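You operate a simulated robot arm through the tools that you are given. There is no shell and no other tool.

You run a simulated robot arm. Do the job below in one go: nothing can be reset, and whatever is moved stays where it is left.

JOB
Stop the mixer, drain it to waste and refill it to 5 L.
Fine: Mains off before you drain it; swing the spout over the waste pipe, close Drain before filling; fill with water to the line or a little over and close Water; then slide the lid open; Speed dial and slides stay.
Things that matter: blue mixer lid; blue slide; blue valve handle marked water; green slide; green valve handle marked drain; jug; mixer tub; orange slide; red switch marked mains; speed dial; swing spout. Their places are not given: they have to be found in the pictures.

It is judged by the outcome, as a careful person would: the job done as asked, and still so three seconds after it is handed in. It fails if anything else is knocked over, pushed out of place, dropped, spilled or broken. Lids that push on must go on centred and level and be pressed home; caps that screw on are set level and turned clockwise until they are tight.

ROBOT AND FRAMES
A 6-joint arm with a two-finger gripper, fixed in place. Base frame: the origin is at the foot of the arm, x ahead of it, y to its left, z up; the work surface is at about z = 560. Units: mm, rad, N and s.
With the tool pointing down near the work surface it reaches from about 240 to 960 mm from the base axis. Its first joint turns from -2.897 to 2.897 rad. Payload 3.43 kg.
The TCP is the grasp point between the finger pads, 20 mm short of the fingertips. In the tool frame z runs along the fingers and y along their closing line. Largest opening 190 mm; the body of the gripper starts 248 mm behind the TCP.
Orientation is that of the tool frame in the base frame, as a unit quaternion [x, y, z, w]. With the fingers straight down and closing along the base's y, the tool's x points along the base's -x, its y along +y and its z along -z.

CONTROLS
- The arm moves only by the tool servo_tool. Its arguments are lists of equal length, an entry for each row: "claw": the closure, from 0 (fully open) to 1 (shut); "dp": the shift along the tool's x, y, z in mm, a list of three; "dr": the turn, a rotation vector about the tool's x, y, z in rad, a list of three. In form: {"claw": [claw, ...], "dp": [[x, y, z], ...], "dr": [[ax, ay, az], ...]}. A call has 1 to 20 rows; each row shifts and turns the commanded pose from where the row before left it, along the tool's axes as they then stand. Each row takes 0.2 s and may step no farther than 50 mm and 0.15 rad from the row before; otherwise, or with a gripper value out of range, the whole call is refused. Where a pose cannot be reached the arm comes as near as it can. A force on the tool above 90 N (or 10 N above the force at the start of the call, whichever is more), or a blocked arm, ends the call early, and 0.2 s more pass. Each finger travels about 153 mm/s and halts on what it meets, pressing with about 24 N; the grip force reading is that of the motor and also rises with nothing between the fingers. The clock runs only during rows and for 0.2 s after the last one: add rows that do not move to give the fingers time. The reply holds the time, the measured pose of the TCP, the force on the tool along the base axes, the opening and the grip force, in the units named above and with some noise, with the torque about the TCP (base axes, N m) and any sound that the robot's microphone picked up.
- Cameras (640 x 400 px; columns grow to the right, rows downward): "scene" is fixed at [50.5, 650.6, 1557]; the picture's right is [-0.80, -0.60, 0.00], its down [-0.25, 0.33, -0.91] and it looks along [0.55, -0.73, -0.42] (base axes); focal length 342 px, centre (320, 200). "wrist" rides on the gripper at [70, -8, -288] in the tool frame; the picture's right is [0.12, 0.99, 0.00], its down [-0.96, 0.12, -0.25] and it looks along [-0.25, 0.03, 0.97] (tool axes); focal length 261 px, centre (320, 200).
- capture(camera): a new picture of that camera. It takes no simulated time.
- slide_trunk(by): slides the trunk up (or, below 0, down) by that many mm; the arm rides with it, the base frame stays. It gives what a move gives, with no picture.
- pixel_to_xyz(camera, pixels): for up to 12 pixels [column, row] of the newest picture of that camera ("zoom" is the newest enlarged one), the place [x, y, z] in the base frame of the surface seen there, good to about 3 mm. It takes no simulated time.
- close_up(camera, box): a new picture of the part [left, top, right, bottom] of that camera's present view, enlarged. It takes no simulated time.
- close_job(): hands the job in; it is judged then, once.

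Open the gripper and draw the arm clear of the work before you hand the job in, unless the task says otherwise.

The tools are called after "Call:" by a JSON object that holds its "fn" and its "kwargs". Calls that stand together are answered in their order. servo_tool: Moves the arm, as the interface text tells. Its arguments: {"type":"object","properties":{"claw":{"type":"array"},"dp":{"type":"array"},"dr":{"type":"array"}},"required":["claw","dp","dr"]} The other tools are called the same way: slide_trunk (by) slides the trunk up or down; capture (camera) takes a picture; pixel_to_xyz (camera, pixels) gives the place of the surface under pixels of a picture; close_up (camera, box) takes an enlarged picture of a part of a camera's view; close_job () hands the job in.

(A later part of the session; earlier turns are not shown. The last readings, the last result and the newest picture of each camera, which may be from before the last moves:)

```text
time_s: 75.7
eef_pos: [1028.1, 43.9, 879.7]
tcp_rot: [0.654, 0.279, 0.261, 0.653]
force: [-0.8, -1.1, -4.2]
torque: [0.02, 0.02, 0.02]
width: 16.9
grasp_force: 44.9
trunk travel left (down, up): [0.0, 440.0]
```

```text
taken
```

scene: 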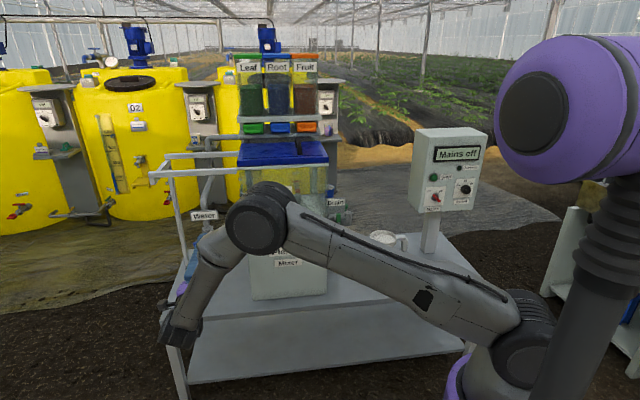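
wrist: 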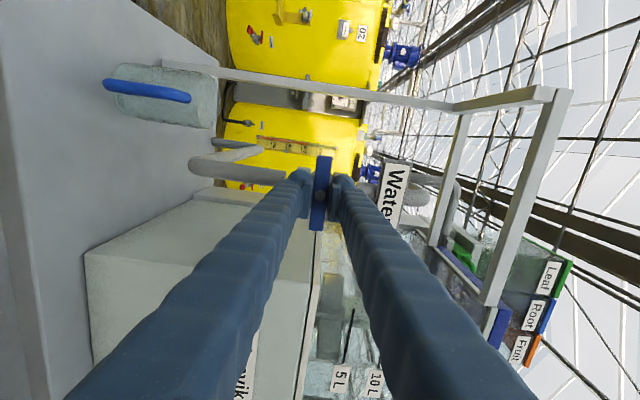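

Gripped (17 mm), and both cameras see part of the tub (5 L line at wrist ≈(350,335)). I test counter-clockwise with a small roll.

Call:
{"fn": "servo_tool", "kwargs": {"claw": [1, 1, 1], "dp": [[0, 0, 0], [0, 0, 0], [0, 0, 0]], "dr": [[0, 0, -0.06], [0, 0, -0.06], [0, 0, 0]]}}

Call:
{"fn": "close_up", "kwargs": {"camera": "wrist", "box": [220, 90, 420, 250]}}

```text
time_s: 76.5
eef_pos: [1028.5, 44.5, 880.4]
tcp_rot: [0.636, 0.319, 0.221, 0.667]
force: [10.9, -7.2, -1.7]
torque: [-0.01, -0.02, 0.03]
width: 17.0
grasp_force: 44.6
trunk travel left (down, up): [0.0, 440.0]
```

```text
2.50 times, centred on (320, 170) of wrist
```

zoom: 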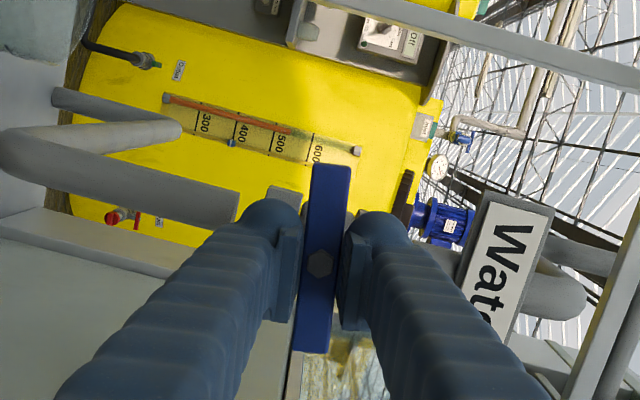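

It turns freely counter-clockwise: that opens it. I open to about 45° and look at what flows.

Call:
{"fn": "servo_tool", "kwargs": {"claw": [1, 1, 1, 1, 1], "dp": [[0, 0, 0], [0, 0, 0], [0, 0, 0], [0, 0, 0], [0, 0, 0]], "dr": [[0, 0, -0.14], [0, 0, -0.14], [0, 0, -0.14], [0, 0, -0.14], [0, 0, -0.1]]}}

Call:
{"fn": "capture", "kwargs": {"camera": "wrist"}}

Call:
{"fn": "close_up", "kwargs": {"camera": "scene", "box": [230, 130, 350, 250]}}

```text
time_s: 77.7
eef_pos: [1029.4, 44.5, 881.4]
tcp_rot: [0.498, 0.508, -0.009, 0.703]
force: [17.6, -7.3, 6.4]
torque: [-0.16, -0.21, -0.07]
width: 17.0
grasp_force: 44.9
trunk travel left (down, up): [0.0, 440.0]
```

```text
taken
```

wrist: 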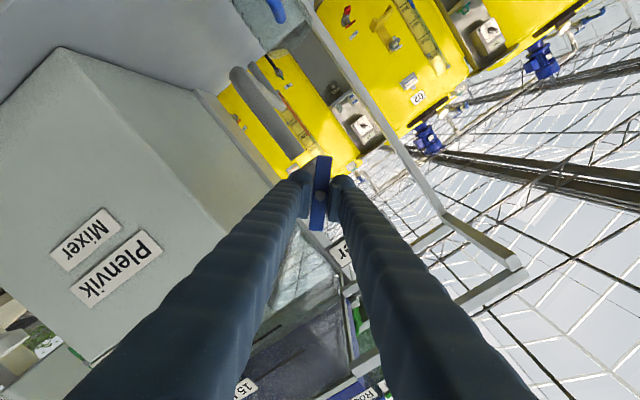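

```text
3.33 times, centred on (290, 190) of scene
```

zoom: 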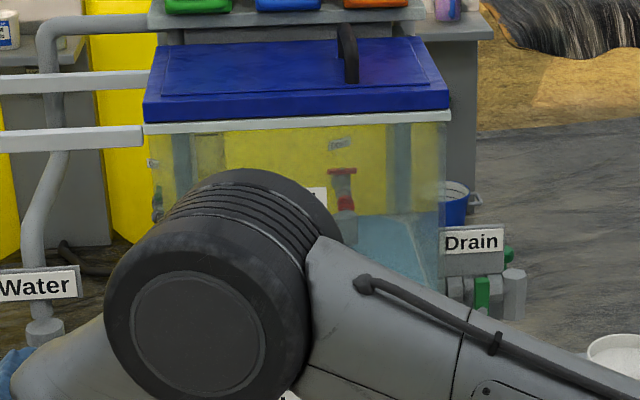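

Water is flowing in already (bluish area at zoom (400,245)). No time passes while I look, so I zoom in closely on the visible right part of the tub.

Call:
{"fn": "close_up", "kwargs": {"camera": "scene", "box": [290, 180, 340, 230]}}

Call:
{"fn": "close_up", "kwargs": {"camera": "wrist", "box": [220, 220, 380, 400]}}

```text
8.00 times, centred on (315, 205) of scene
```

zoom: 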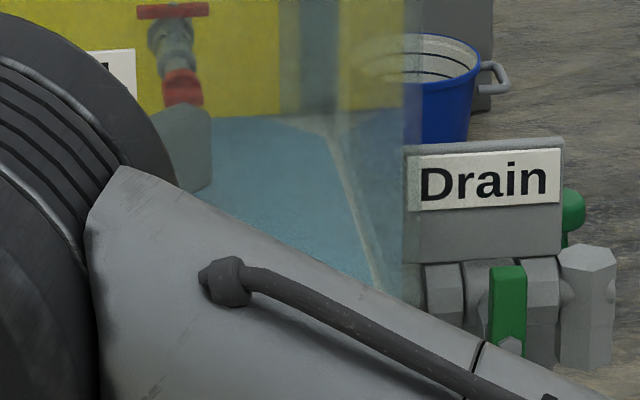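

```text
2.22 times, centred on (300, 310) of wrist
```

zoom: 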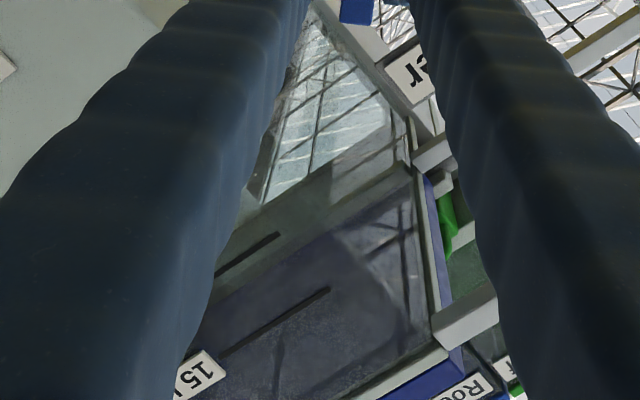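

The waterline edge at the right wall computes to z≈920 (5 L line is z≈953, 5 L ≈ 55 mm): about 2 L after ~1 s. I close right away in steps, and will top up with short pulses.

Call:
{"fn": "servo_tool", "kwargs": {"claw": [1, 1, 1, 1, 1, 1], "dp": [[0, 0, 0], [0, 0, 0], [0, 0, 0], [0, 0, 0], [0, 0, 0], [0, 0, 0]], "dr": [[0, 0, 0.145], [0, 0, 0.145], [0, 0, 0.145], [0, 0, 0.145], [0, 0, 0.145], [0, 0, 0.095]]}}

Call:
{"fn": "close_up", "kwargs": {"camera": "scene", "box": [290, 180, 340, 230]}}

Call:
{"fn": "close_up", "kwargs": {"camera": "wrist", "box": [280, 220, 440, 400]}}

```text
time_s: 79.1
eef_pos: [1028.7, 44.5, 880.0]
tcp_rot: [0.66, 0.266, 0.274, 0.647]
force: [18.4, -10.4, 9.6]
torque: [-0.57, 0.45, 0.01]
width: 16.9
grasp_force: 44.4
trunk travel left (down, up): [0.0, 440.0]
```

```text
8.00 times, centred on (315, 205) of scene
```

zoom: 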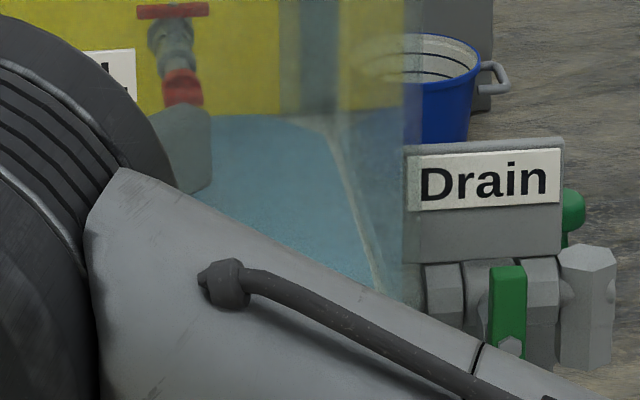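

```text
2.22 times, centred on (360, 310) of wrist
```

zoom: 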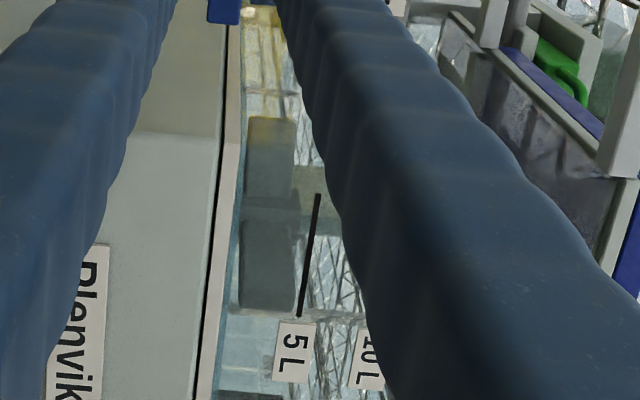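

The level has hardly changed between the two looks, so the flow is slower than I thought. I zoom closer on the wrist view of the 5 L line and the bluish strip by the rim.

Call:
{"fn": "close_up", "kwargs": {"camera": "wrist", "box": [325, 290, 385, 400]}}

Call:
{"fn": "close_up", "kwargs": {"camera": "wrist", "box": [325, 215, 385, 300]}}

Call:
{"fn": "close_up", "kwargs": {"camera": "scene", "box": [305, 190, 335, 220]}}

```text
3.64 times, centred on (355, 345) of wrist
```

zoom: 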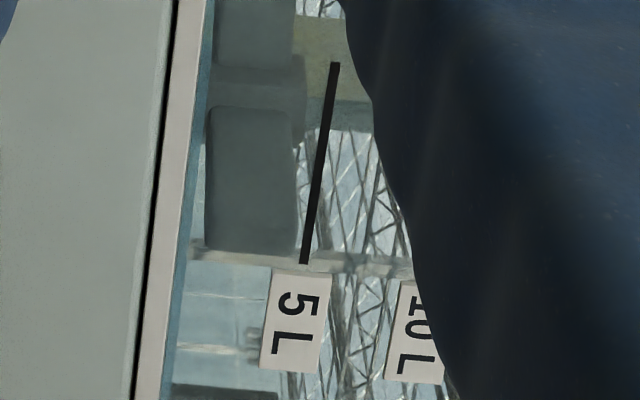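

```text
4.71 times, centred on (355, 258) of wrist
```

zoom: 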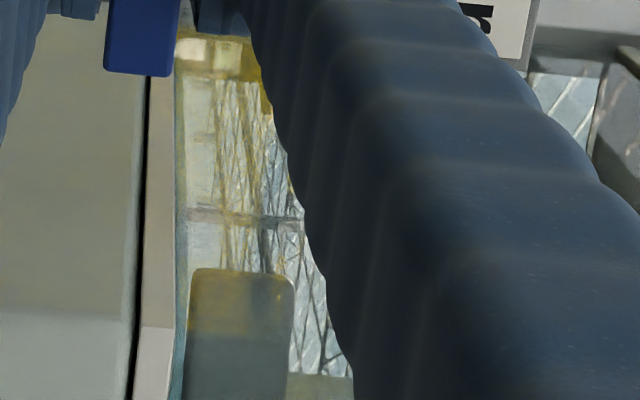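

```text
13.33 times, centred on (320, 205) of scene
```

zoom: 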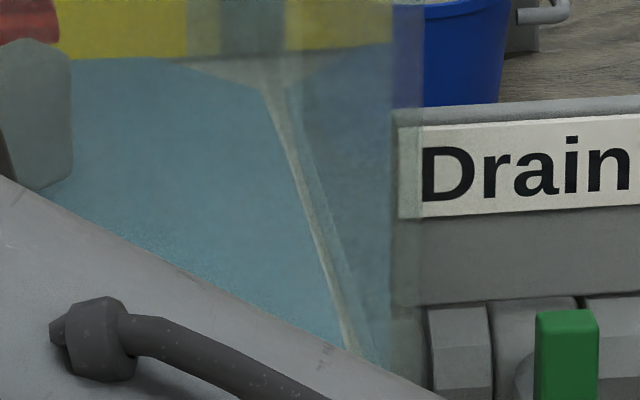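

The teal water strip along the rim is only a few mm thick (~0.5 L), so the flow is gentle. I now open the valve fully (≈90°) and look again.

Call:
{"fn": "servo_tool", "kwargs": {"claw": [1, 1, 1, 1, 1, 1, 1, 1, 1, 1, 1], "dp": [[0, 0, 0.5], [0, 0, 0], [0, 0, 0], [0, 0, 0], [0, 0, 0], [0, 0, 0], [0, 0, 0], [0, 0, 0], [0, 0, 0], [0, 0, 0], [0, 0, 0]], "dr": [[0, 0, -0.145], [0, 0, -0.145], [0, 0, -0.145], [0, 0, -0.145], [0, 0, -0.145], [0, 0, -0.145], [0, 0, -0.145], [0, 0, -0.145], [0, 0, -0.145], [0, 0, -0.145], [0, 0, -0.13]]}}

Call:
{"fn": "capture", "kwargs": {"camera": "wrist"}}

Call:
{"fn": "close_up", "kwargs": {"camera": "scene", "box": [230, 150, 340, 250]}}

```text
time_s: 81.5
eef_pos: [1028.8, 45.7, 882.1]
tcp_rot: [0.273, 0.656, -0.267, 0.651]
force: [21.9, -0.2, 19.5]
torque: [-0.16, -0.2, 0.16]
width: 16.8
grasp_force: 45.4
trunk travel left (down, up): [0.0, 440.0]
```

```text
taken
```

wrist: 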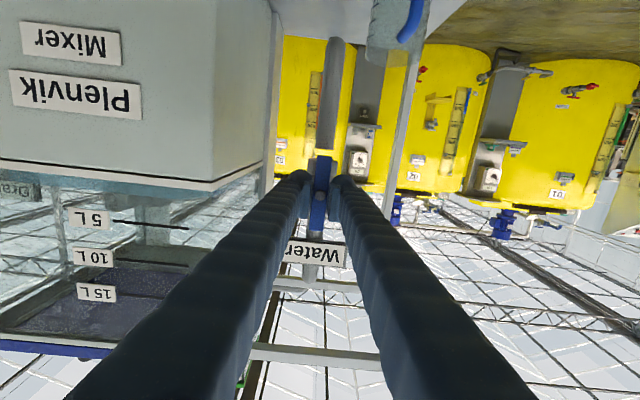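

```text
4.00 times, centred on (285, 200) of scene
```

zoom: 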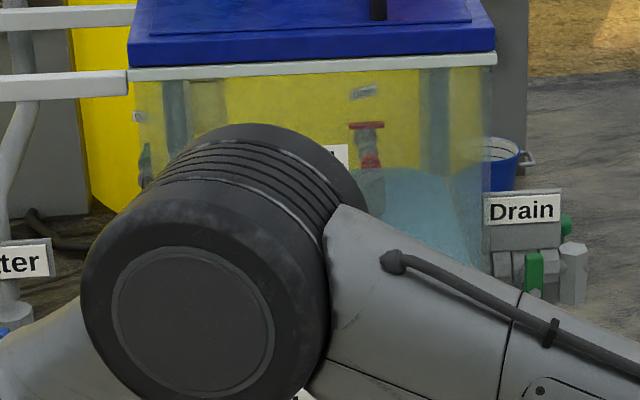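

The bar is upright (open) and the wrist view now shows the 5 L line (112–188, 225) plainly. I zoom in for the level.

Call:
{"fn": "close_up", "kwargs": {"camera": "wrist", "box": [40, 150, 260, 270]}}

Call:
{"fn": "close_up", "kwargs": {"camera": "wrist", "box": [60, 175, 160, 240]}}

```text
2.91 times, centred on (150, 210) of wrist
```

zoom: 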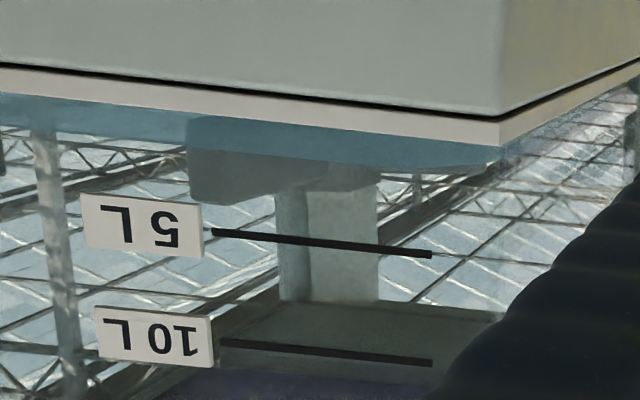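

```text
6.15 times, centred on (110, 208) of wrist
```

zoom: 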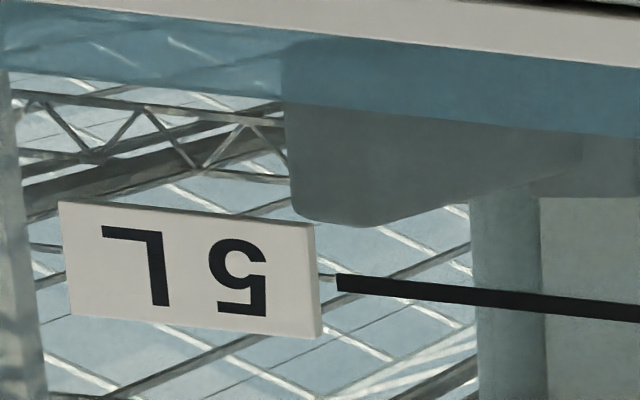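

Water stands at ≈1.5 L (band edge 33 px above zero vs 108 px per 5 L); the rate is ≈0.8 L/s at full open. I hold for about 2.2 s and look again.

Call:
{"fn": "servo_tool", "kwargs": {"claw": [1, 1, 1, 1, 1, 1, 1, 1, 1, 1], "dp": [[0, 0, 0], [0, 0, 0], [0, 0, 0], [0, 0, 0], [0, 0, 0], [0, 0, 0], [0, 0, 0], [0, 0, 0], [0, 0, 0], [0, 0, 0]], "dr": [[0, 0, 0], [0, 0, 0], [0, 0, 0], [0, 0, 0], [0, 0, 0], [0, 0, 0], [0, 0, 0], [0, 0, 0], [0, 0, 0], [0, 0, 0]]}}

Call:
{"fn": "close_up", "kwargs": {"camera": "wrist", "box": [40, 150, 260, 270]}}

Call:
{"fn": "close_up", "kwargs": {"camera": "wrist", "box": [60, 175, 160, 240]}}

```text
time_s: 83.7
eef_pos: [1028.4, 45.8, 882.0]
tcp_rot: [0.274, 0.656, -0.267, 0.651]
force: [23.6, 7.3, 20.3]
torque: [-0.1, -0.17, 0.15]
width: 16.9
grasp_force: 45.4
trunk travel left (down, up): [0.0, 440.0]
```

```text
2.91 times, centred on (150, 210) of wrist
```

zoom: 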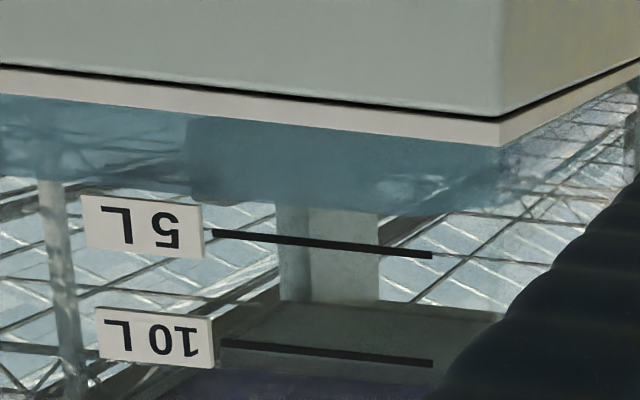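

```text
6.15 times, centred on (110, 208) of wrist
```

zoom: 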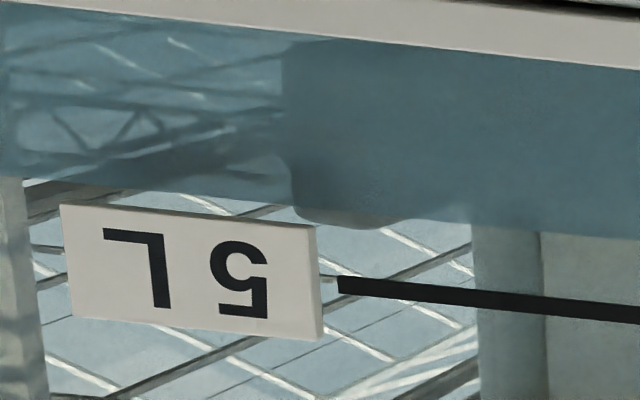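

The level rises ≈47 px/s in this zoom and the 5 L line is 75 px away. I hold two rows more, then close half-way and look again.

Call:
{"fn": "servo_tool", "kwargs": {"claw": [1, 1, 1, 1, 1, 1], "dp": [[0, 0, 0], [0, 0, 0], [0, 0, 0], [0, 0, 0], [0, 0, 0], [0, 0, 0]], "dr": [[0, 0, 0], [0, 0, 0.145], [0, 0, 0.145], [0, 0, 0.145], [0, 0, 0.145], [0, 0, 0.145]]}}

Call:
{"fn": "capture", "kwargs": {"camera": "wrist"}}

Call:
{"fn": "close_up", "kwargs": {"camera": "wrist", "box": [60, 220, 300, 400]}}

```text
time_s: 85.1
eef_pos: [1028.3, 45.7, 880.5]
tcp_rot: [0.49, 0.515, -0.019, 0.703]
force: [18.5, 6.1, 20.3]
torque: [0.03, -0.05, 0.29]
width: 17.1
grasp_force: 45.1
trunk travel left (down, up): [0.0, 440.0]
```

```text
taken
```

wrist: 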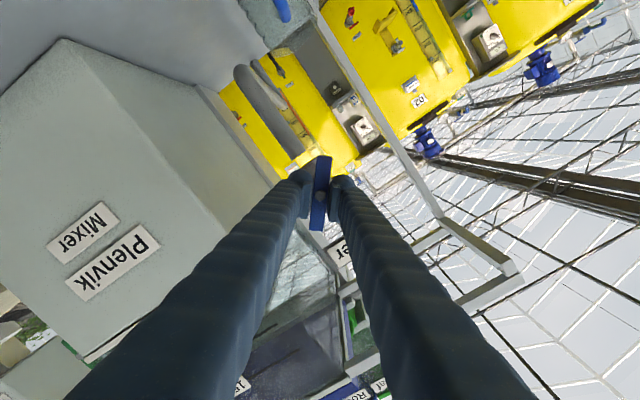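

```text
2.22 times, centred on (180, 310) of wrist
```

zoom: 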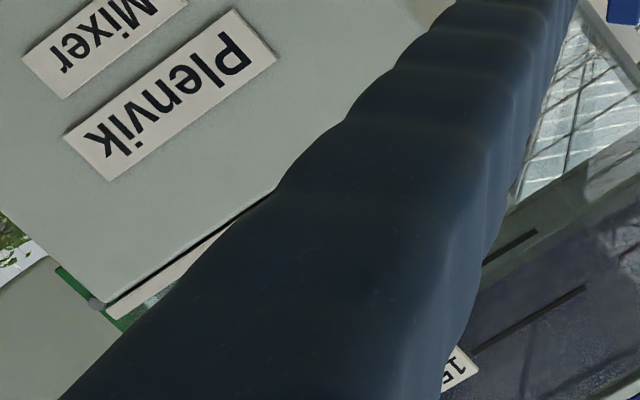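

At this roll angle the 5 L line is hidden by a finger; my estimate is ≈25 px below the line with ≈15 px to come. I close the rest and look.

Call:
{"fn": "servo_tool", "kwargs": {"claw": [1, 1, 1, 1, 1, 1], "dp": [[0, 0, 0], [0, 0, 0], [0, 0, 0], [0, 0, 0], [0, 0, 0], [0, 0, 0]], "dr": [[0, 0, 0.145], [0, 0, 0.145], [0, 0, 0.145], [0, 0, 0.145], [0, 0, 0.145], [0, 0, 0.145]]}}

Call:
{"fn": "close_up", "kwargs": {"camera": "wrist", "box": [325, 290, 385, 400]}}

Call:
{"fn": "close_up", "kwargs": {"camera": "scene", "box": [290, 180, 340, 230]}}

```text
time_s: 86.5
eef_pos: [1027.9, 45.7, 879.9]
tcp_rot: [0.661, 0.26, 0.279, 0.646]
force: [16.8, 2.2, 14.8]
torque: [-0.89, 0.71, 0.15]
width: 17.2
grasp_force: 45.1
trunk travel left (down, up): [0.0, 440.0]
```

```text
3.64 times, centred on (355, 345) of wrist
```

zoom: 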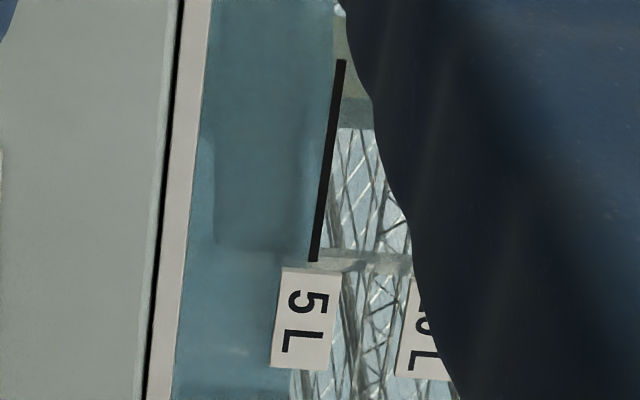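

```text
8.00 times, centred on (315, 205) of scene
```

zoom: 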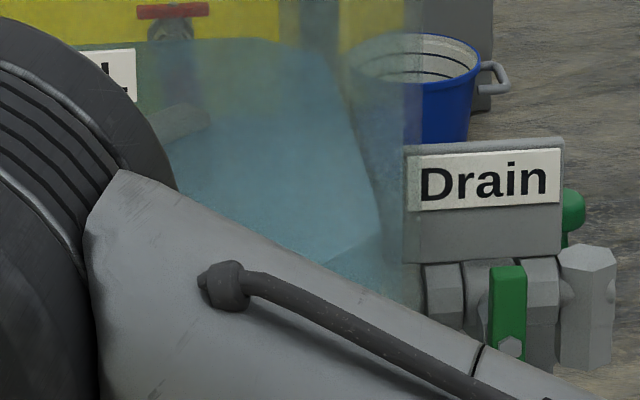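

The waterline is now almost at the 5 L mark. I zoom in further to judge the difference.

Call:
{"fn": "close_up", "kwargs": {"camera": "wrist", "box": [335, 300, 365, 330]}}

Call:
{"fn": "close_up", "kwargs": {"camera": "wrist", "box": [335, 345, 375, 400]}}

Call:
{"fn": "close_up", "kwargs": {"camera": "wrist", "box": [335, 325, 365, 355]}}

```text
13.33 times, centred on (350, 315) of wrist
```

zoom: 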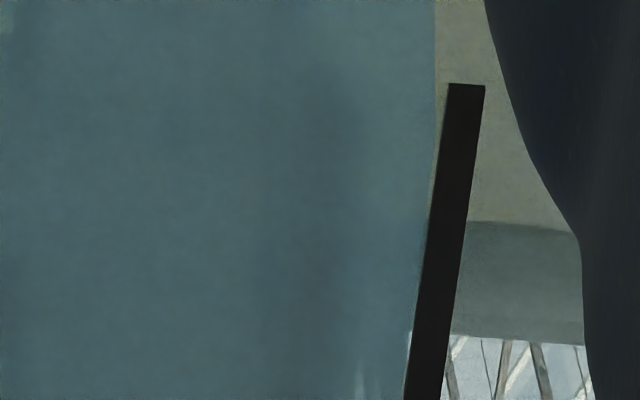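

```text
7.27 times, centred on (355, 372) of wrist
```

zoom: 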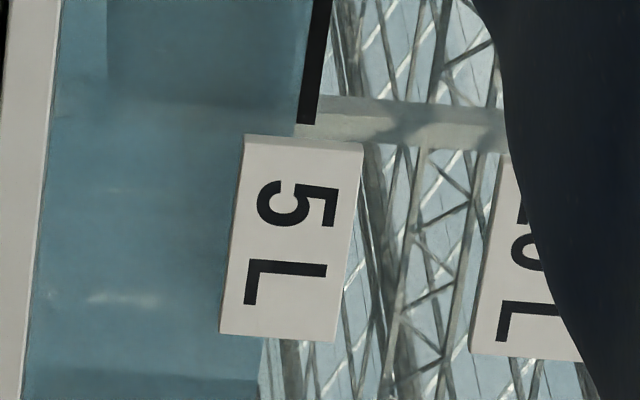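

```text
13.33 times, centred on (350, 340) of wrist
```

zoom: 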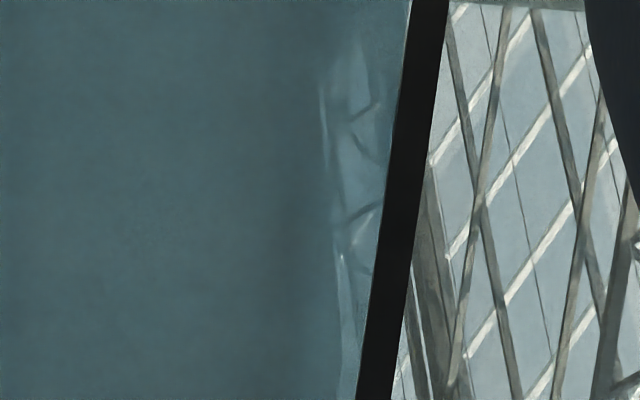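

The water is ≈0.3 L short of the line centre (edge about one line-thickness below it). I add a short pulse: open ≈0.85 rad and close again within one call.

Call:
{"fn": "servo_tool", "kwargs": {"claw": [1, 1, 1, 1, 1, 1, 1, 1, 1, 1, 1, 1], "dp": [[0, 0, 0], [0, 0, 0], [0, 0, 0], [0, 0, 0], [0, 0, 0], [0, 0, 0], [0, 0, 0], [0, 0, 0], [0, 0, 0], [0, 0, 0], [0, 0, 0], [0, 0, 0]], "dr": [[0, 0, -0.145], [0, 0, -0.145], [0, 0, -0.145], [0, 0, -0.145], [0, 0, -0.145], [0, 0, -0.145], [0, 0, 0.145], [0, 0, 0.145], [0, 0, 0.145], [0, 0, 0.145], [0, 0, 0.145], [0, 0, 0.145]]}}

Call:
{"fn": "close_up", "kwargs": {"camera": "wrist", "box": [335, 300, 365, 330]}}

Call:
{"fn": "close_up", "kwargs": {"camera": "wrist", "box": [335, 345, 375, 400]}}

Call:
{"fn": "close_up", "kwargs": {"camera": "wrist", "box": [325, 290, 385, 400]}}

```text
time_s: 89.1
eef_pos: [1028.1, 43.8, 879.0]
tcp_rot: [0.661, 0.262, 0.278, 0.645]
force: [-3.2, 1.9, 6.9]
torque: [-0.9, 0.75, -0.1]
width: 17.4
grasp_force: 45.5
trunk travel left (down, up): [0.0, 440.0]
```

```text
13.33 times, centred on (350, 315) of wrist
```

zoom: 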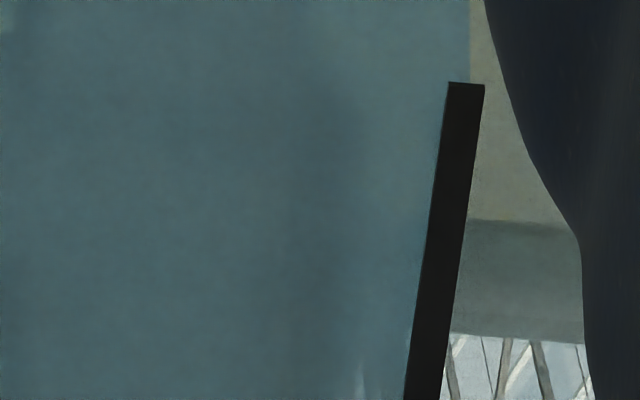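

```text
7.27 times, centred on (355, 372) of wrist
```

zoom: 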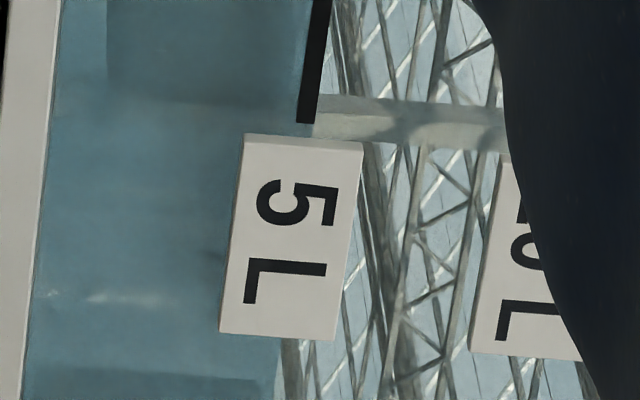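

```text
3.64 times, centred on (355, 345) of wrist
```

zoom: 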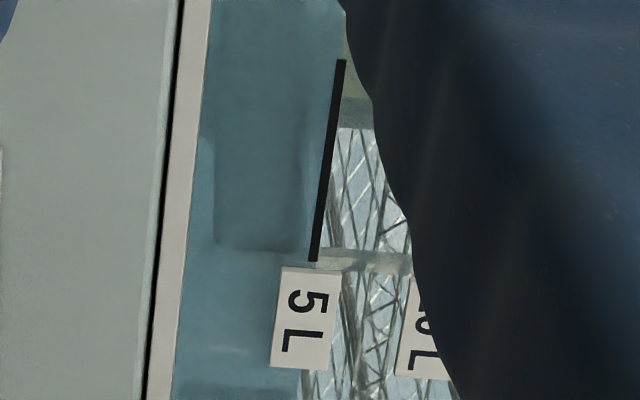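

The waterline now meets the centre of the 5 L line. For "to the line or a little over" I add one smaller pulse (≈0.55 rad) and close again.

Call:
{"fn": "servo_tool", "kwargs": {"claw": [1, 1, 1, 1, 1, 1, 1, 1, 1], "dp": [[0, 0, 0], [0, 0, 0], [0, 0, 0], [0, 0, 0], [0, 0, 0], [0, 0, 0], [0, 0, 0], [0, 0, 0], [0, 0, 0]], "dr": [[0, 0, -0.148], [0, 0, -0.148], [0, 0, -0.148], [0, 0, -0.148], [0, 0, 0.148], [0, 0, 0.148], [0, 0, 0.148], [0, 0, 0.148], [0, 0, 0]]}}

Call:
{"fn": "close_up", "kwargs": {"camera": "wrist", "box": [335, 300, 365, 330]}}

Call:
{"fn": "close_up", "kwargs": {"camera": "wrist", "box": [335, 345, 375, 400]}}

Call:
{"fn": "close_up", "kwargs": {"camera": "wrist", "box": [220, 90, 420, 250]}}

```text
time_s: 91.1
eef_pos: [1028.0, 46.0, 880.4]
tcp_rot: [0.661, 0.261, 0.279, 0.646]
force: [-12.0, 7.5, 0.2]
torque: [-0.74, 0.68, -0.01]
width: 17.3
grasp_force: 44.5
trunk travel left (down, up): [0.0, 440.0]
```

```text
13.33 times, centred on (350, 315) of wrist
```

zoom: 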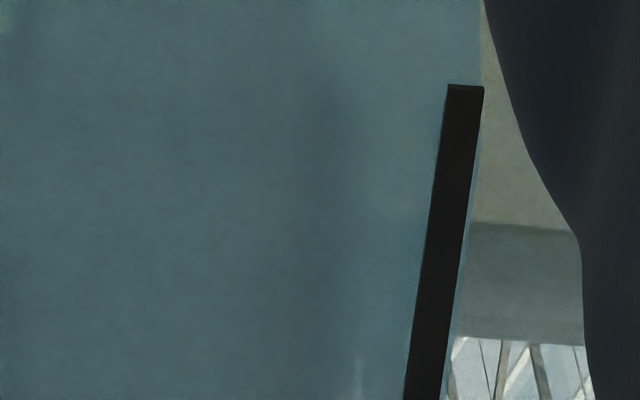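

```text
7.27 times, centred on (355, 372) of wrist
```

zoom: 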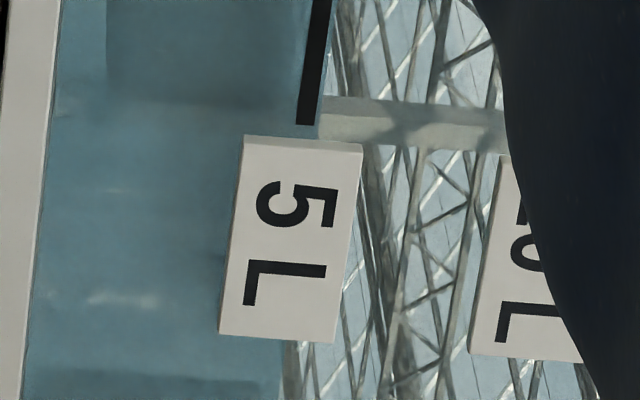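

```text
2.50 times, centred on (320, 170) of wrist
```

zoom: 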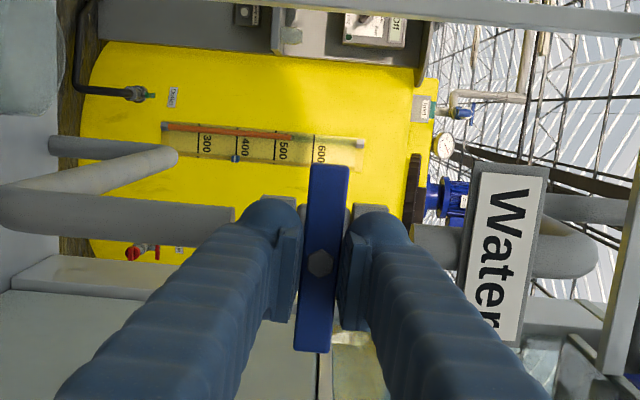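

The waterline is now just over the top of the 5 L line, and the Water bar is horizontal against its closed stop. I release it and back off.

Call:
{"fn": "servo_tool", "kwargs": {"claw": [0.9, 0.82, 0.79, 0.79, 0.79, 0.79, 0.79], "dp": [[0, 0, 0], [0, 0, 0], [0, 0, 0], [0, 0, -12], [0, 0, -20], [0, 0, -30], [0, 0, -30]], "dr": [[0, 0, 0], [0, 0, -0.03], [0, 0, -0.02], [0, 0, 0], [0, 0, 0], [0, 0, 0], [0, 0, 0]]}}

Call:
{"fn": "capture", "kwargs": {"camera": "wrist"}}

Call:
{"fn": "capture", "kwargs": {"camera": "scene"}}

```text
time_s: 92.7
eef_pos: [964.6, 109.1, 881.8]
tcp_rot: [0.655, 0.278, 0.262, 0.651]
force: [0.1, -0.3, -0.8]
torque: [-0.01, 0.01, 0.05]
width: 39.7
grasp_force: 0.0
trunk travel left (down, up): [0.0, 440.0]
```

```text
taken
```

wrist: 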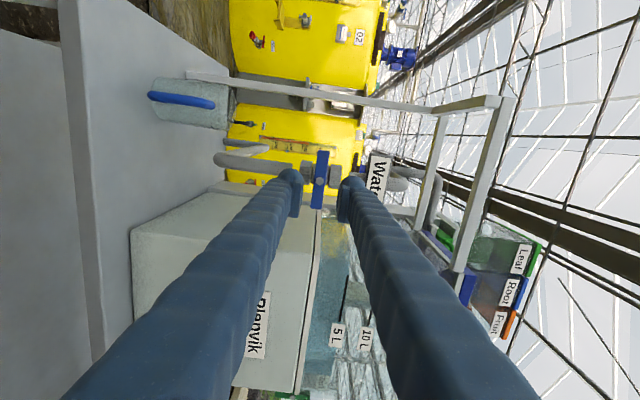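

```text
taken
```

scene: 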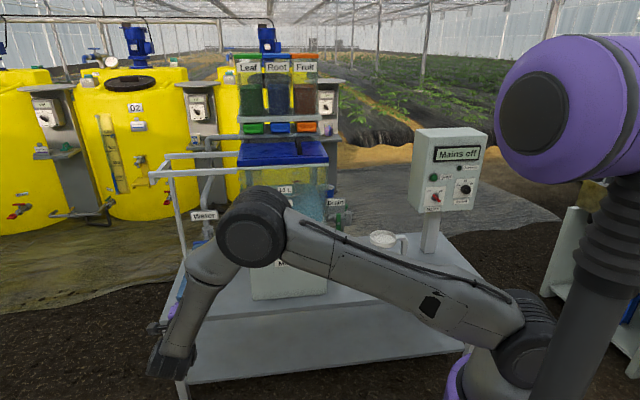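

Now the lid. While the scene camera sees it, I zoom on the lid, its handle, the rails and the hoppers' slides above, and measure them.

Call:
{"fn": "close_up", "kwargs": {"camera": "scene", "box": [225, 110, 345, 190]}}

Call:
{"fn": "pixel_to_xyz", "kwargs": {"camera": "zoom", "pixels": [[408, 130], [410, 160], [400, 205], [408, 205], [400, 140], [300, 200], [480, 185], [140, 185], [135, 80], [275, 82], [420, 80], [300, 115]]}}

```text
5.00 times, centred on (285, 150) of scene
```

zoom: 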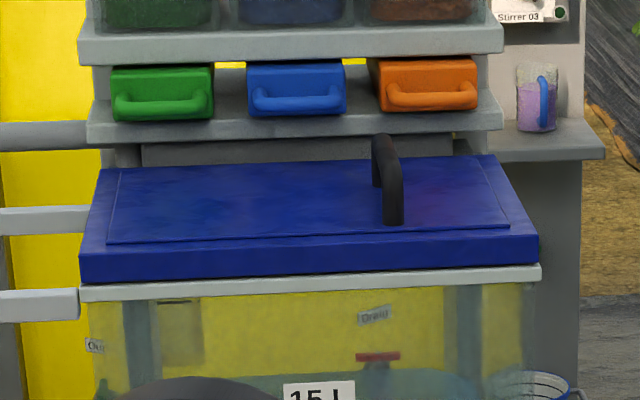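

```text
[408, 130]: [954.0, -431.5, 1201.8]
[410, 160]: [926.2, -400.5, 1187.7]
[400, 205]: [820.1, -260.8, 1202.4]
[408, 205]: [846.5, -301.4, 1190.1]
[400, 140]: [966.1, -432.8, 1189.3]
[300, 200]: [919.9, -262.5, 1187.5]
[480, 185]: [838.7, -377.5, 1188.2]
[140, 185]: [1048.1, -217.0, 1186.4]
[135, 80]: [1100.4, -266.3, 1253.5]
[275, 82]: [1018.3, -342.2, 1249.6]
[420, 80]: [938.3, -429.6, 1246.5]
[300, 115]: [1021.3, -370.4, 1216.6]
```

Lid top is z≈1187; the handle arch runs along w (764–865) at u≈391, top ≈1222; the hopper slides are behind w≈960, clear. I roll the tool back to ρ=0 and raise the trunk by 300 mm.

Call:
{"fn": "servo_tool", "kwargs": {"claw": [0.85, 0.9, 1, 1, 1, 1, 1, 1, 1, 1, 1], "dp": [[0, 0, 0], [0, 0, 0], [0, 0, 0], [0, 0, 0], [0, 0, 0], [0, 0, 0], [0, 0, 0], [0, 0, 0], [0, 0, 0], [0, 0, 0], [0, 0, 0]], "dr": [[0, 0, -0.143], [0, 0, -0.143], [0, 0, -0.143], [0, 0, -0.143], [0, 0, -0.143], [0, 0, -0.143], [0, 0, -0.143], [0, 0, -0.143], [0, 0, -0.143], [0, 0, -0.143], [0, 0, -0.14]]}}

Call:
{"fn": "slide_trunk", "kwargs": {"by": 320}}

Call:
{"fn": "capture", "kwargs": {"camera": "scene"}}

Call:
{"fn": "capture", "kwargs": {"camera": "wrist"}}

```text
time_s: 95.1
eef_pos: [963.3, 109.5, 880.7]
tcp_rot: [0.266, 0.66, -0.276, 0.646]
force: [0.0, -0.1, -0.8]
torque: [0.0, -0.04, 0.01]
width: 0.0
grasp_force: 24.0
trunk travel left (down, up): [0.0, 440.0]
```

```text
time_s: 98.3
eef_pos: [964.6, 109.8, 1200.5]
tcp_rot: [0.267, 0.659, -0.276, 0.647]
force: [1.0, 0.9, -0.5]
torque: [-0.01, -0.03, 0.01]
width: 0.2
grasp_force: 23.8
trunk travel left (down, up): [-320.0, 120.0]
```

```text
taken
```

scene: 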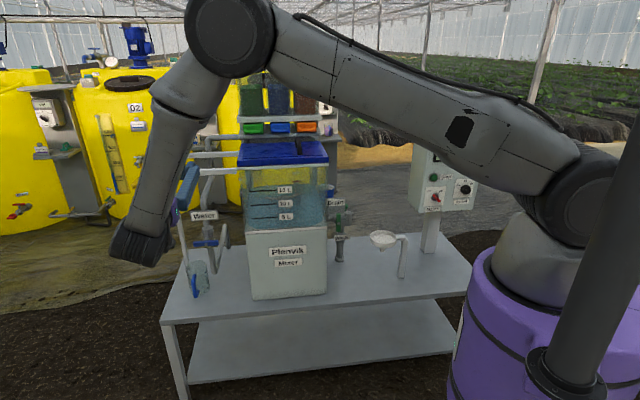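

```text
taken
```

wrist: 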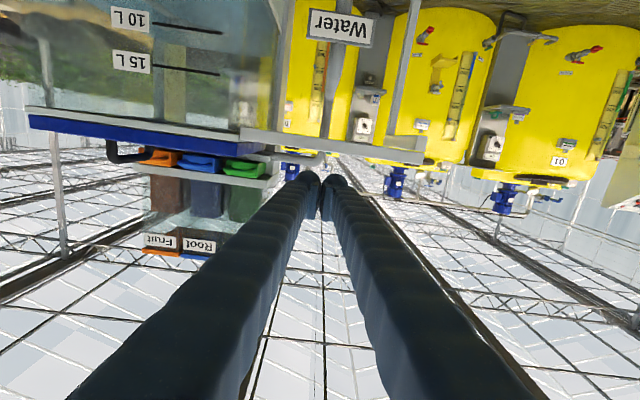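

The tub is in full view now; I check the water level and valve handles from the scene camera before going on.

Call:
{"fn": "close_up", "kwargs": {"camera": "scene", "box": [230, 150, 340, 250]}}

Call:
{"fn": "close_up", "kwargs": {"camera": "scene", "box": [170, 195, 260, 295]}}

Call:
{"fn": "close_up", "kwargs": {"camera": "scene", "box": [245, 195, 295, 235]}}

```text
4.00 times, centred on (285, 200) of scene
```

zoom: 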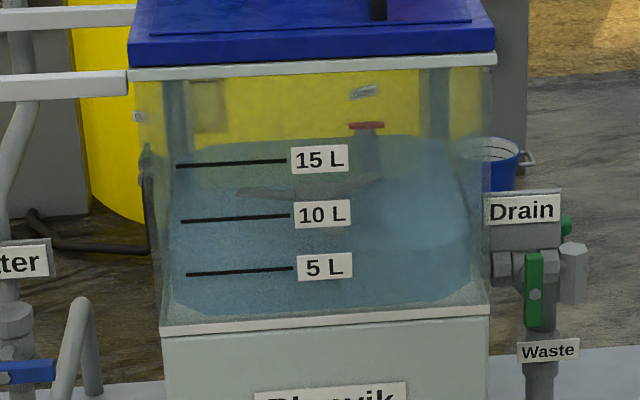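

```text
4.00 times, centred on (215, 245) of scene
```

zoom: 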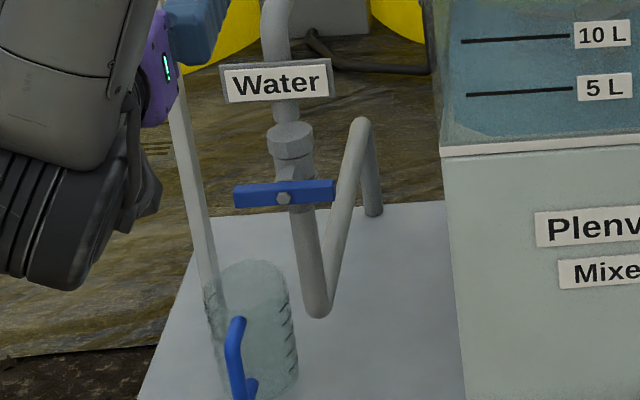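

```text
10.00 times, centred on (270, 215) of scene
```

zoom: 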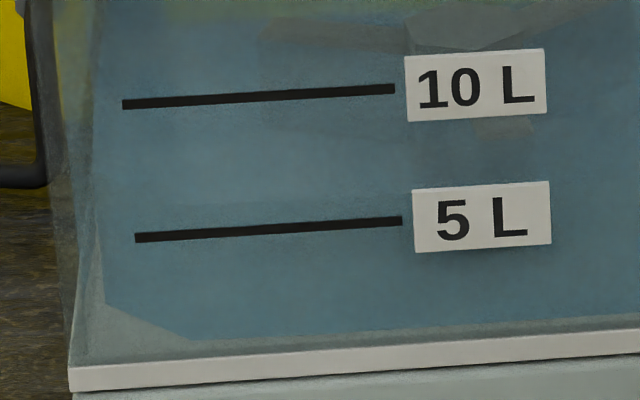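

Water stands at the line, both handles are in their closed positions, jug untouched. I move across (at w≈605, in front of everything) to u≈391, z≈1216, facing the lid handle.

Call:
{"fn": "servo_tool", "kwargs": {"claw": [1, 1, 1, 1, 0.9, 0.8, 0.74, 0.74], "dp": [[-2, -46, 3], [-2, -46, 3], [-2, -46, 3], [-2, -46, 3], [-2, -46, 3], [-2, -46, 3], [-2, -46, 3], [-2, -46, 3]], "dr": [[0, 0, 0], [0, 0, 0], [0, 0, 0], [0, 0, 0], [0, 0, 0], [0, 0, 0], [0, 0, 0], [0, 0, 0]]}}

Call:
{"fn": "capture", "kwargs": {"camera": "wrist"}}

Call:
{"fn": "capture", "kwargs": {"camera": "scene"}}

```text
time_s: 100.1
eef_pos: [719.3, -168.8, 1222.4]
tcp_rot: [0.266, 0.66, -0.274, 0.647]
force: [-1.0, -0.2, -0.1]
torque: [0.04, 0.01, 0.02]
width: 49.2
grasp_force: 0.1
trunk travel left (down, up): [-320.0, 120.0]
```

```text
taken
```

wrist: 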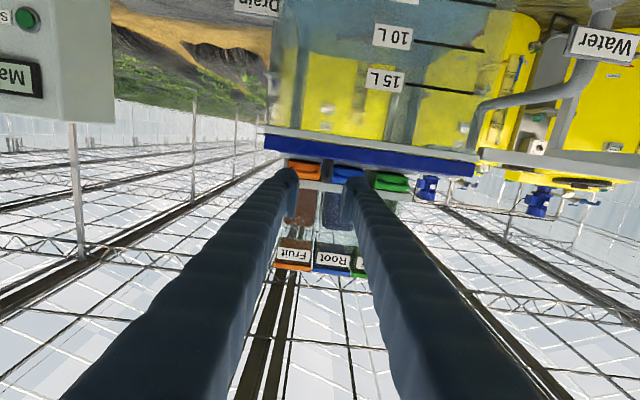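

```text
taken
```

scene: 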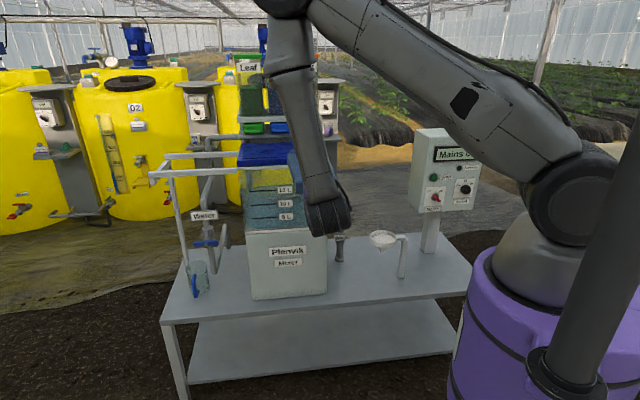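

TCP is at u=389, w=628, z=1222. I zoom on the wrist view between the fingers to find the black handle.

Call:
{"fn": "close_up", "kwargs": {"camera": "wrist", "box": [260, 120, 400, 220]}}

Call:
{"fn": "close_up", "kwargs": {"camera": "scene", "box": [225, 110, 345, 200]}}

```text
4.00 times, centred on (330, 170) of wrist
```

zoom: 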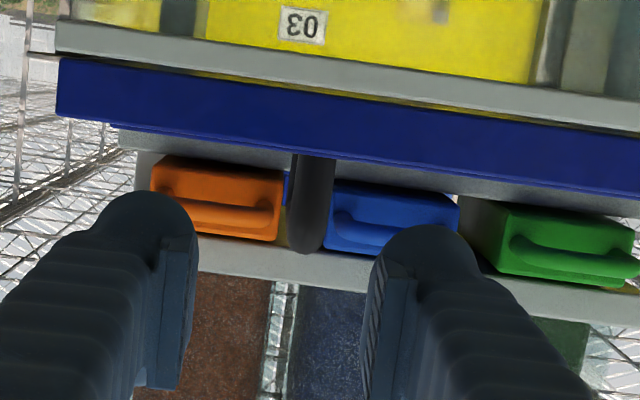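

```text
4.44 times, centred on (285, 155) of scene
```

zoom: 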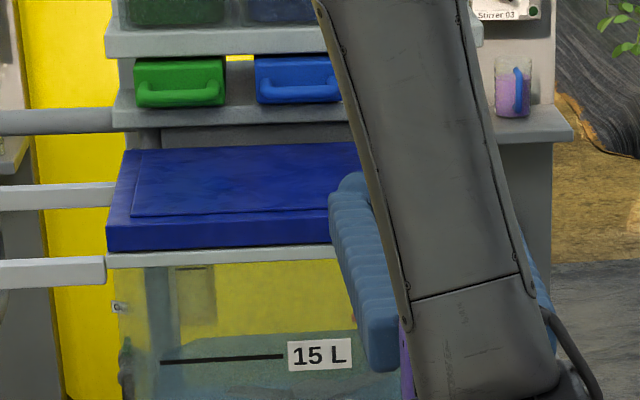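

The handle appears at zoom cols 288–335, slightly right of the tool axis. I measure it from this view.

Call:
{"fn": "close_up", "kwargs": {"camera": "wrist", "box": [300, 140, 360, 200]}}

Call:
{"fn": "pixel_to_xyz", "kwargs": {"camera": "zoom", "pixels": [[265, 160], [265, 250], [230, 250], [300, 250], [265, 320], [265, 120], [180, 95], [400, 110], [265, 280]]}}

```text
6.67 times, centred on (330, 170) of wrist
```

zoom: 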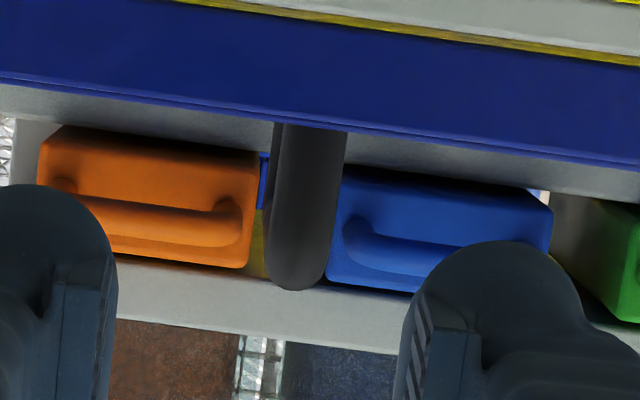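

```text
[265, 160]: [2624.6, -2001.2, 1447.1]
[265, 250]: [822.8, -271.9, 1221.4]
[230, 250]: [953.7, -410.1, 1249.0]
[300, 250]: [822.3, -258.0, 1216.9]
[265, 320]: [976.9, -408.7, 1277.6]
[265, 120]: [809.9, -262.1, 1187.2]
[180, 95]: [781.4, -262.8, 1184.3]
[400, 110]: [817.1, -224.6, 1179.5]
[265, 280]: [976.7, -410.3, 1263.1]
```

The handle's front leg is centred at u≈398, w≈764, z 1187–1230. I shift +9 in u, lower 4 mm and advance over the lid front so that the pads straddle the handle.

Call:
{"fn": "servo_tool", "kwargs": {"claw": [0.74, 0.74, 0.74, 0.74, 0.74], "dp": [[3, 9, 35], [0, 0, 35], [0, 0, 35], [0, 0, 30], [0, 0, 20]], "dr": [[0, 0, 0], [0, 0, 0], [0, 0, 0], [0, 0, 0], [0, 0, 0]]}}

Call:
{"fn": "close_up", "kwargs": {"camera": "wrist", "box": [240, 110, 400, 230]}}

Call:
{"fn": "close_up", "kwargs": {"camera": "scene", "box": [225, 110, 345, 200]}}

```text
time_s: 101.3
eef_pos: [836.9, -270.8, 1218.6]
tcp_rot: [0.267, 0.659, -0.275, 0.647]
force: [0.8, -0.2, -0.6]
torque: [-0.01, -0.02, 0.04]
width: 49.2
grasp_force: 0.1
trunk travel left (down, up): [-320.0, 120.0]
```

```text
3.33 times, centred on (320, 170) of wrist
```

zoom: 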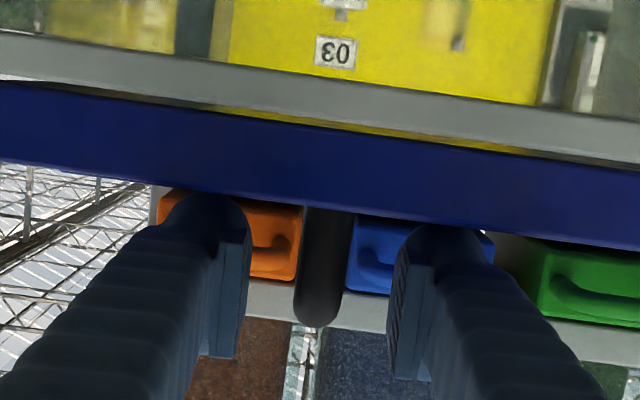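

```text
4.44 times, centred on (285, 155) of scene
```

zoom: 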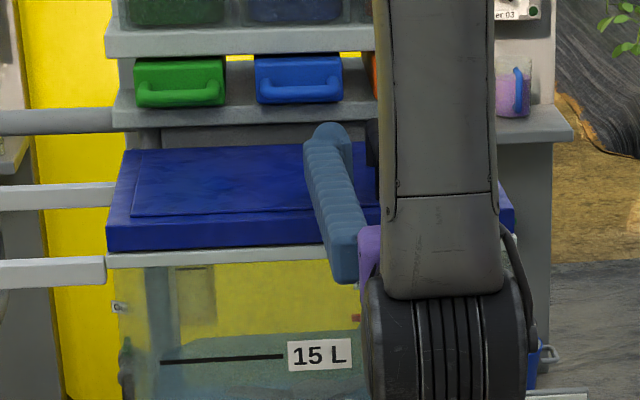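

The handle (zoom cols 300–352) is between the pads, no contact. I close on it.

Call:
{"fn": "servo_tool", "kwargs": {"claw": [0.82, 0.9, 1, 1, 1], "dp": [[0, 0, 0], [0, 0, 0], [0, 0, 0], [0, 0, 0], [0, 0, 0]], "dr": [[0, 0, 0], [0, 0, 0], [0, 0, 0], [0, 0, 0], [0, 0, 0]]}}

Call:
{"fn": "close_up", "kwargs": {"camera": "wrist", "box": [240, 110, 400, 230]}}

```text
time_s: 102.5
eef_pos: [836.7, -269.6, 1219.2]
tcp_rot: [0.266, 0.659, -0.275, 0.647]
force: [-0.1, 1.5, 0.4]
torque: [-0.02, 0.0, 0.03]
width: 14.7
grasp_force: 44.9
trunk travel left (down, up): [-320.0, 120.0]
```

```text
3.33 times, centred on (320, 170) of wrist
```

zoom: 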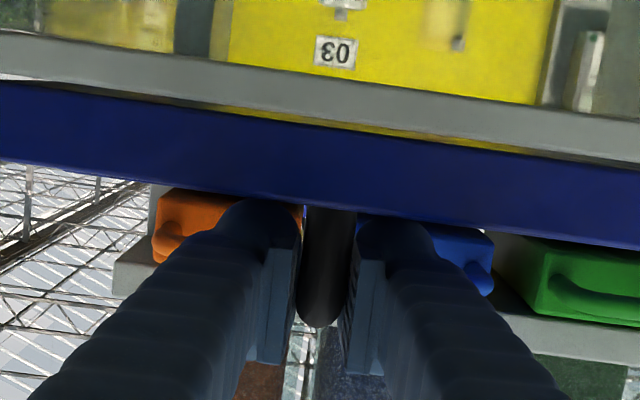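

Gripped (14.7 mm) with almost no side force. I slide the lid along +u, first 30 mm, and watch the forces.

Call:
{"fn": "servo_tool", "kwargs": {"claw": [1, 1, 1, 1], "dp": [[-0.2, 5, 0], [-0.2, 8, 0], [-0.2, 8, 0], [-0.2, 10, 0]], "dr": [[0, 0, 0], [0, 0, 0], [0, 0, 0], [0, 0, 0]]}}

Call:
{"fn": "capture", "kwargs": {"camera": "scene"}}

```text
time_s: 103.5
eef_pos: [857.8, -247.8, 1219.7]
tcp_rot: [0.266, 0.66, -0.275, 0.647]
force: [-12.3, 14.7, -7.7]
torque: [-0.32, -0.21, -0.07]
width: 14.8
grasp_force: 45.6
trunk travel left (down, up): [-320.0, 120.0]
```

```text
taken
```

scene: 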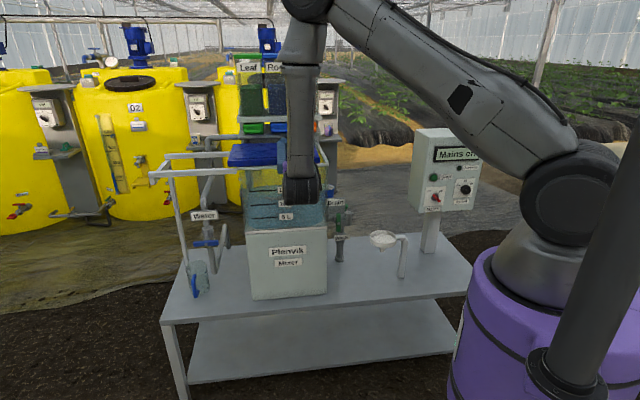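

The lid slides easily (its left edge moved to px 228). I continue with ~100 mm more, easing the small w and z forces.

Call:
{"fn": "servo_tool", "kwargs": {"claw": [1, 1, 1, 1, 1, 1, 1], "dp": [[0.3, 12, -1], [-0.2, 15, 0], [-0.2, 15, 0], [-0.2, 15, 0], [-0.2, 15, 0], [-0.2, 15, 0], [-0.2, 15, 0]], "dr": [[0, 0, 0], [0, 0, 0], [0, 0, 0], [0, 0, 0], [0, 0, 0], [0, 0, 0], [0, 0, 0]]}}

Call:
{"fn": "capture", "kwargs": {"camera": "scene"}}

```text
time_s: 105.1
eef_pos: [929.1, -176.3, 1219.3]
tcp_rot: [0.267, 0.659, -0.275, 0.648]
force: [-1.2, 3.4, 1.9]
torque: [-0.55, -0.49, -0.01]
width: 14.6
grasp_force: 45.1
trunk travel left (down, up): [-320.0, 120.0]
```

```text
taken
```

scene: 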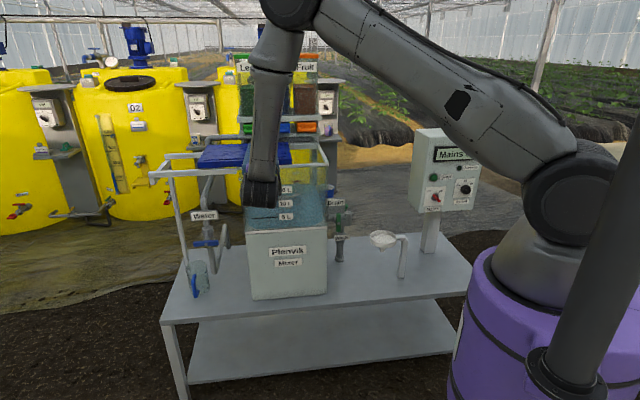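

132 mm so far, forces near zero. I slide on towards the end of the rails (about 75 mm more) in smaller steps.

Call:
{"fn": "servo_tool", "kwargs": {"claw": [1, 1, 1, 1, 1], "dp": [[-0.2, 12, 0], [-0.2, 12, 0], [-0.2, 12, 0], [-0.2, 12, 0], [-0.2, 10, 0]], "dr": [[0, 0, 0], [0, 0, 0], [0, 0, 0], [0, 0, 0], [0, 0, 0]]}}

Call:
{"fn": "close_up", "kwargs": {"camera": "scene", "box": [140, 110, 340, 250]}}

```text
time_s: 106.3
eef_pos: [970.9, -134.5, 1218.7]
tcp_rot: [0.267, 0.659, -0.275, 0.648]
force: [0.6, -0.4, 7.2]
torque: [-0.32, -0.25, -0.04]
width: 14.7
grasp_force: 44.8
trunk travel left (down, up): [-320.0, 120.0]
```

```text
2.86 times, centred on (240, 180) of scene
```

zoom: 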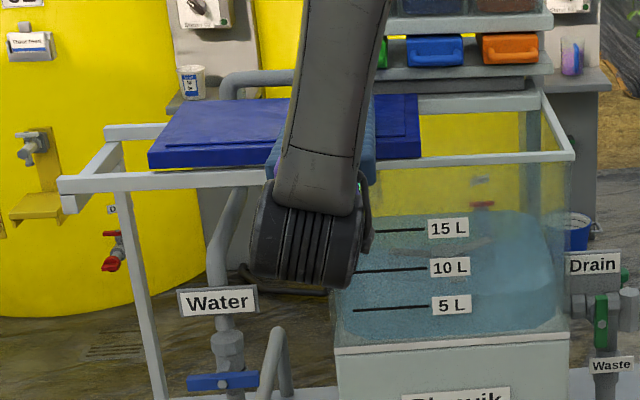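

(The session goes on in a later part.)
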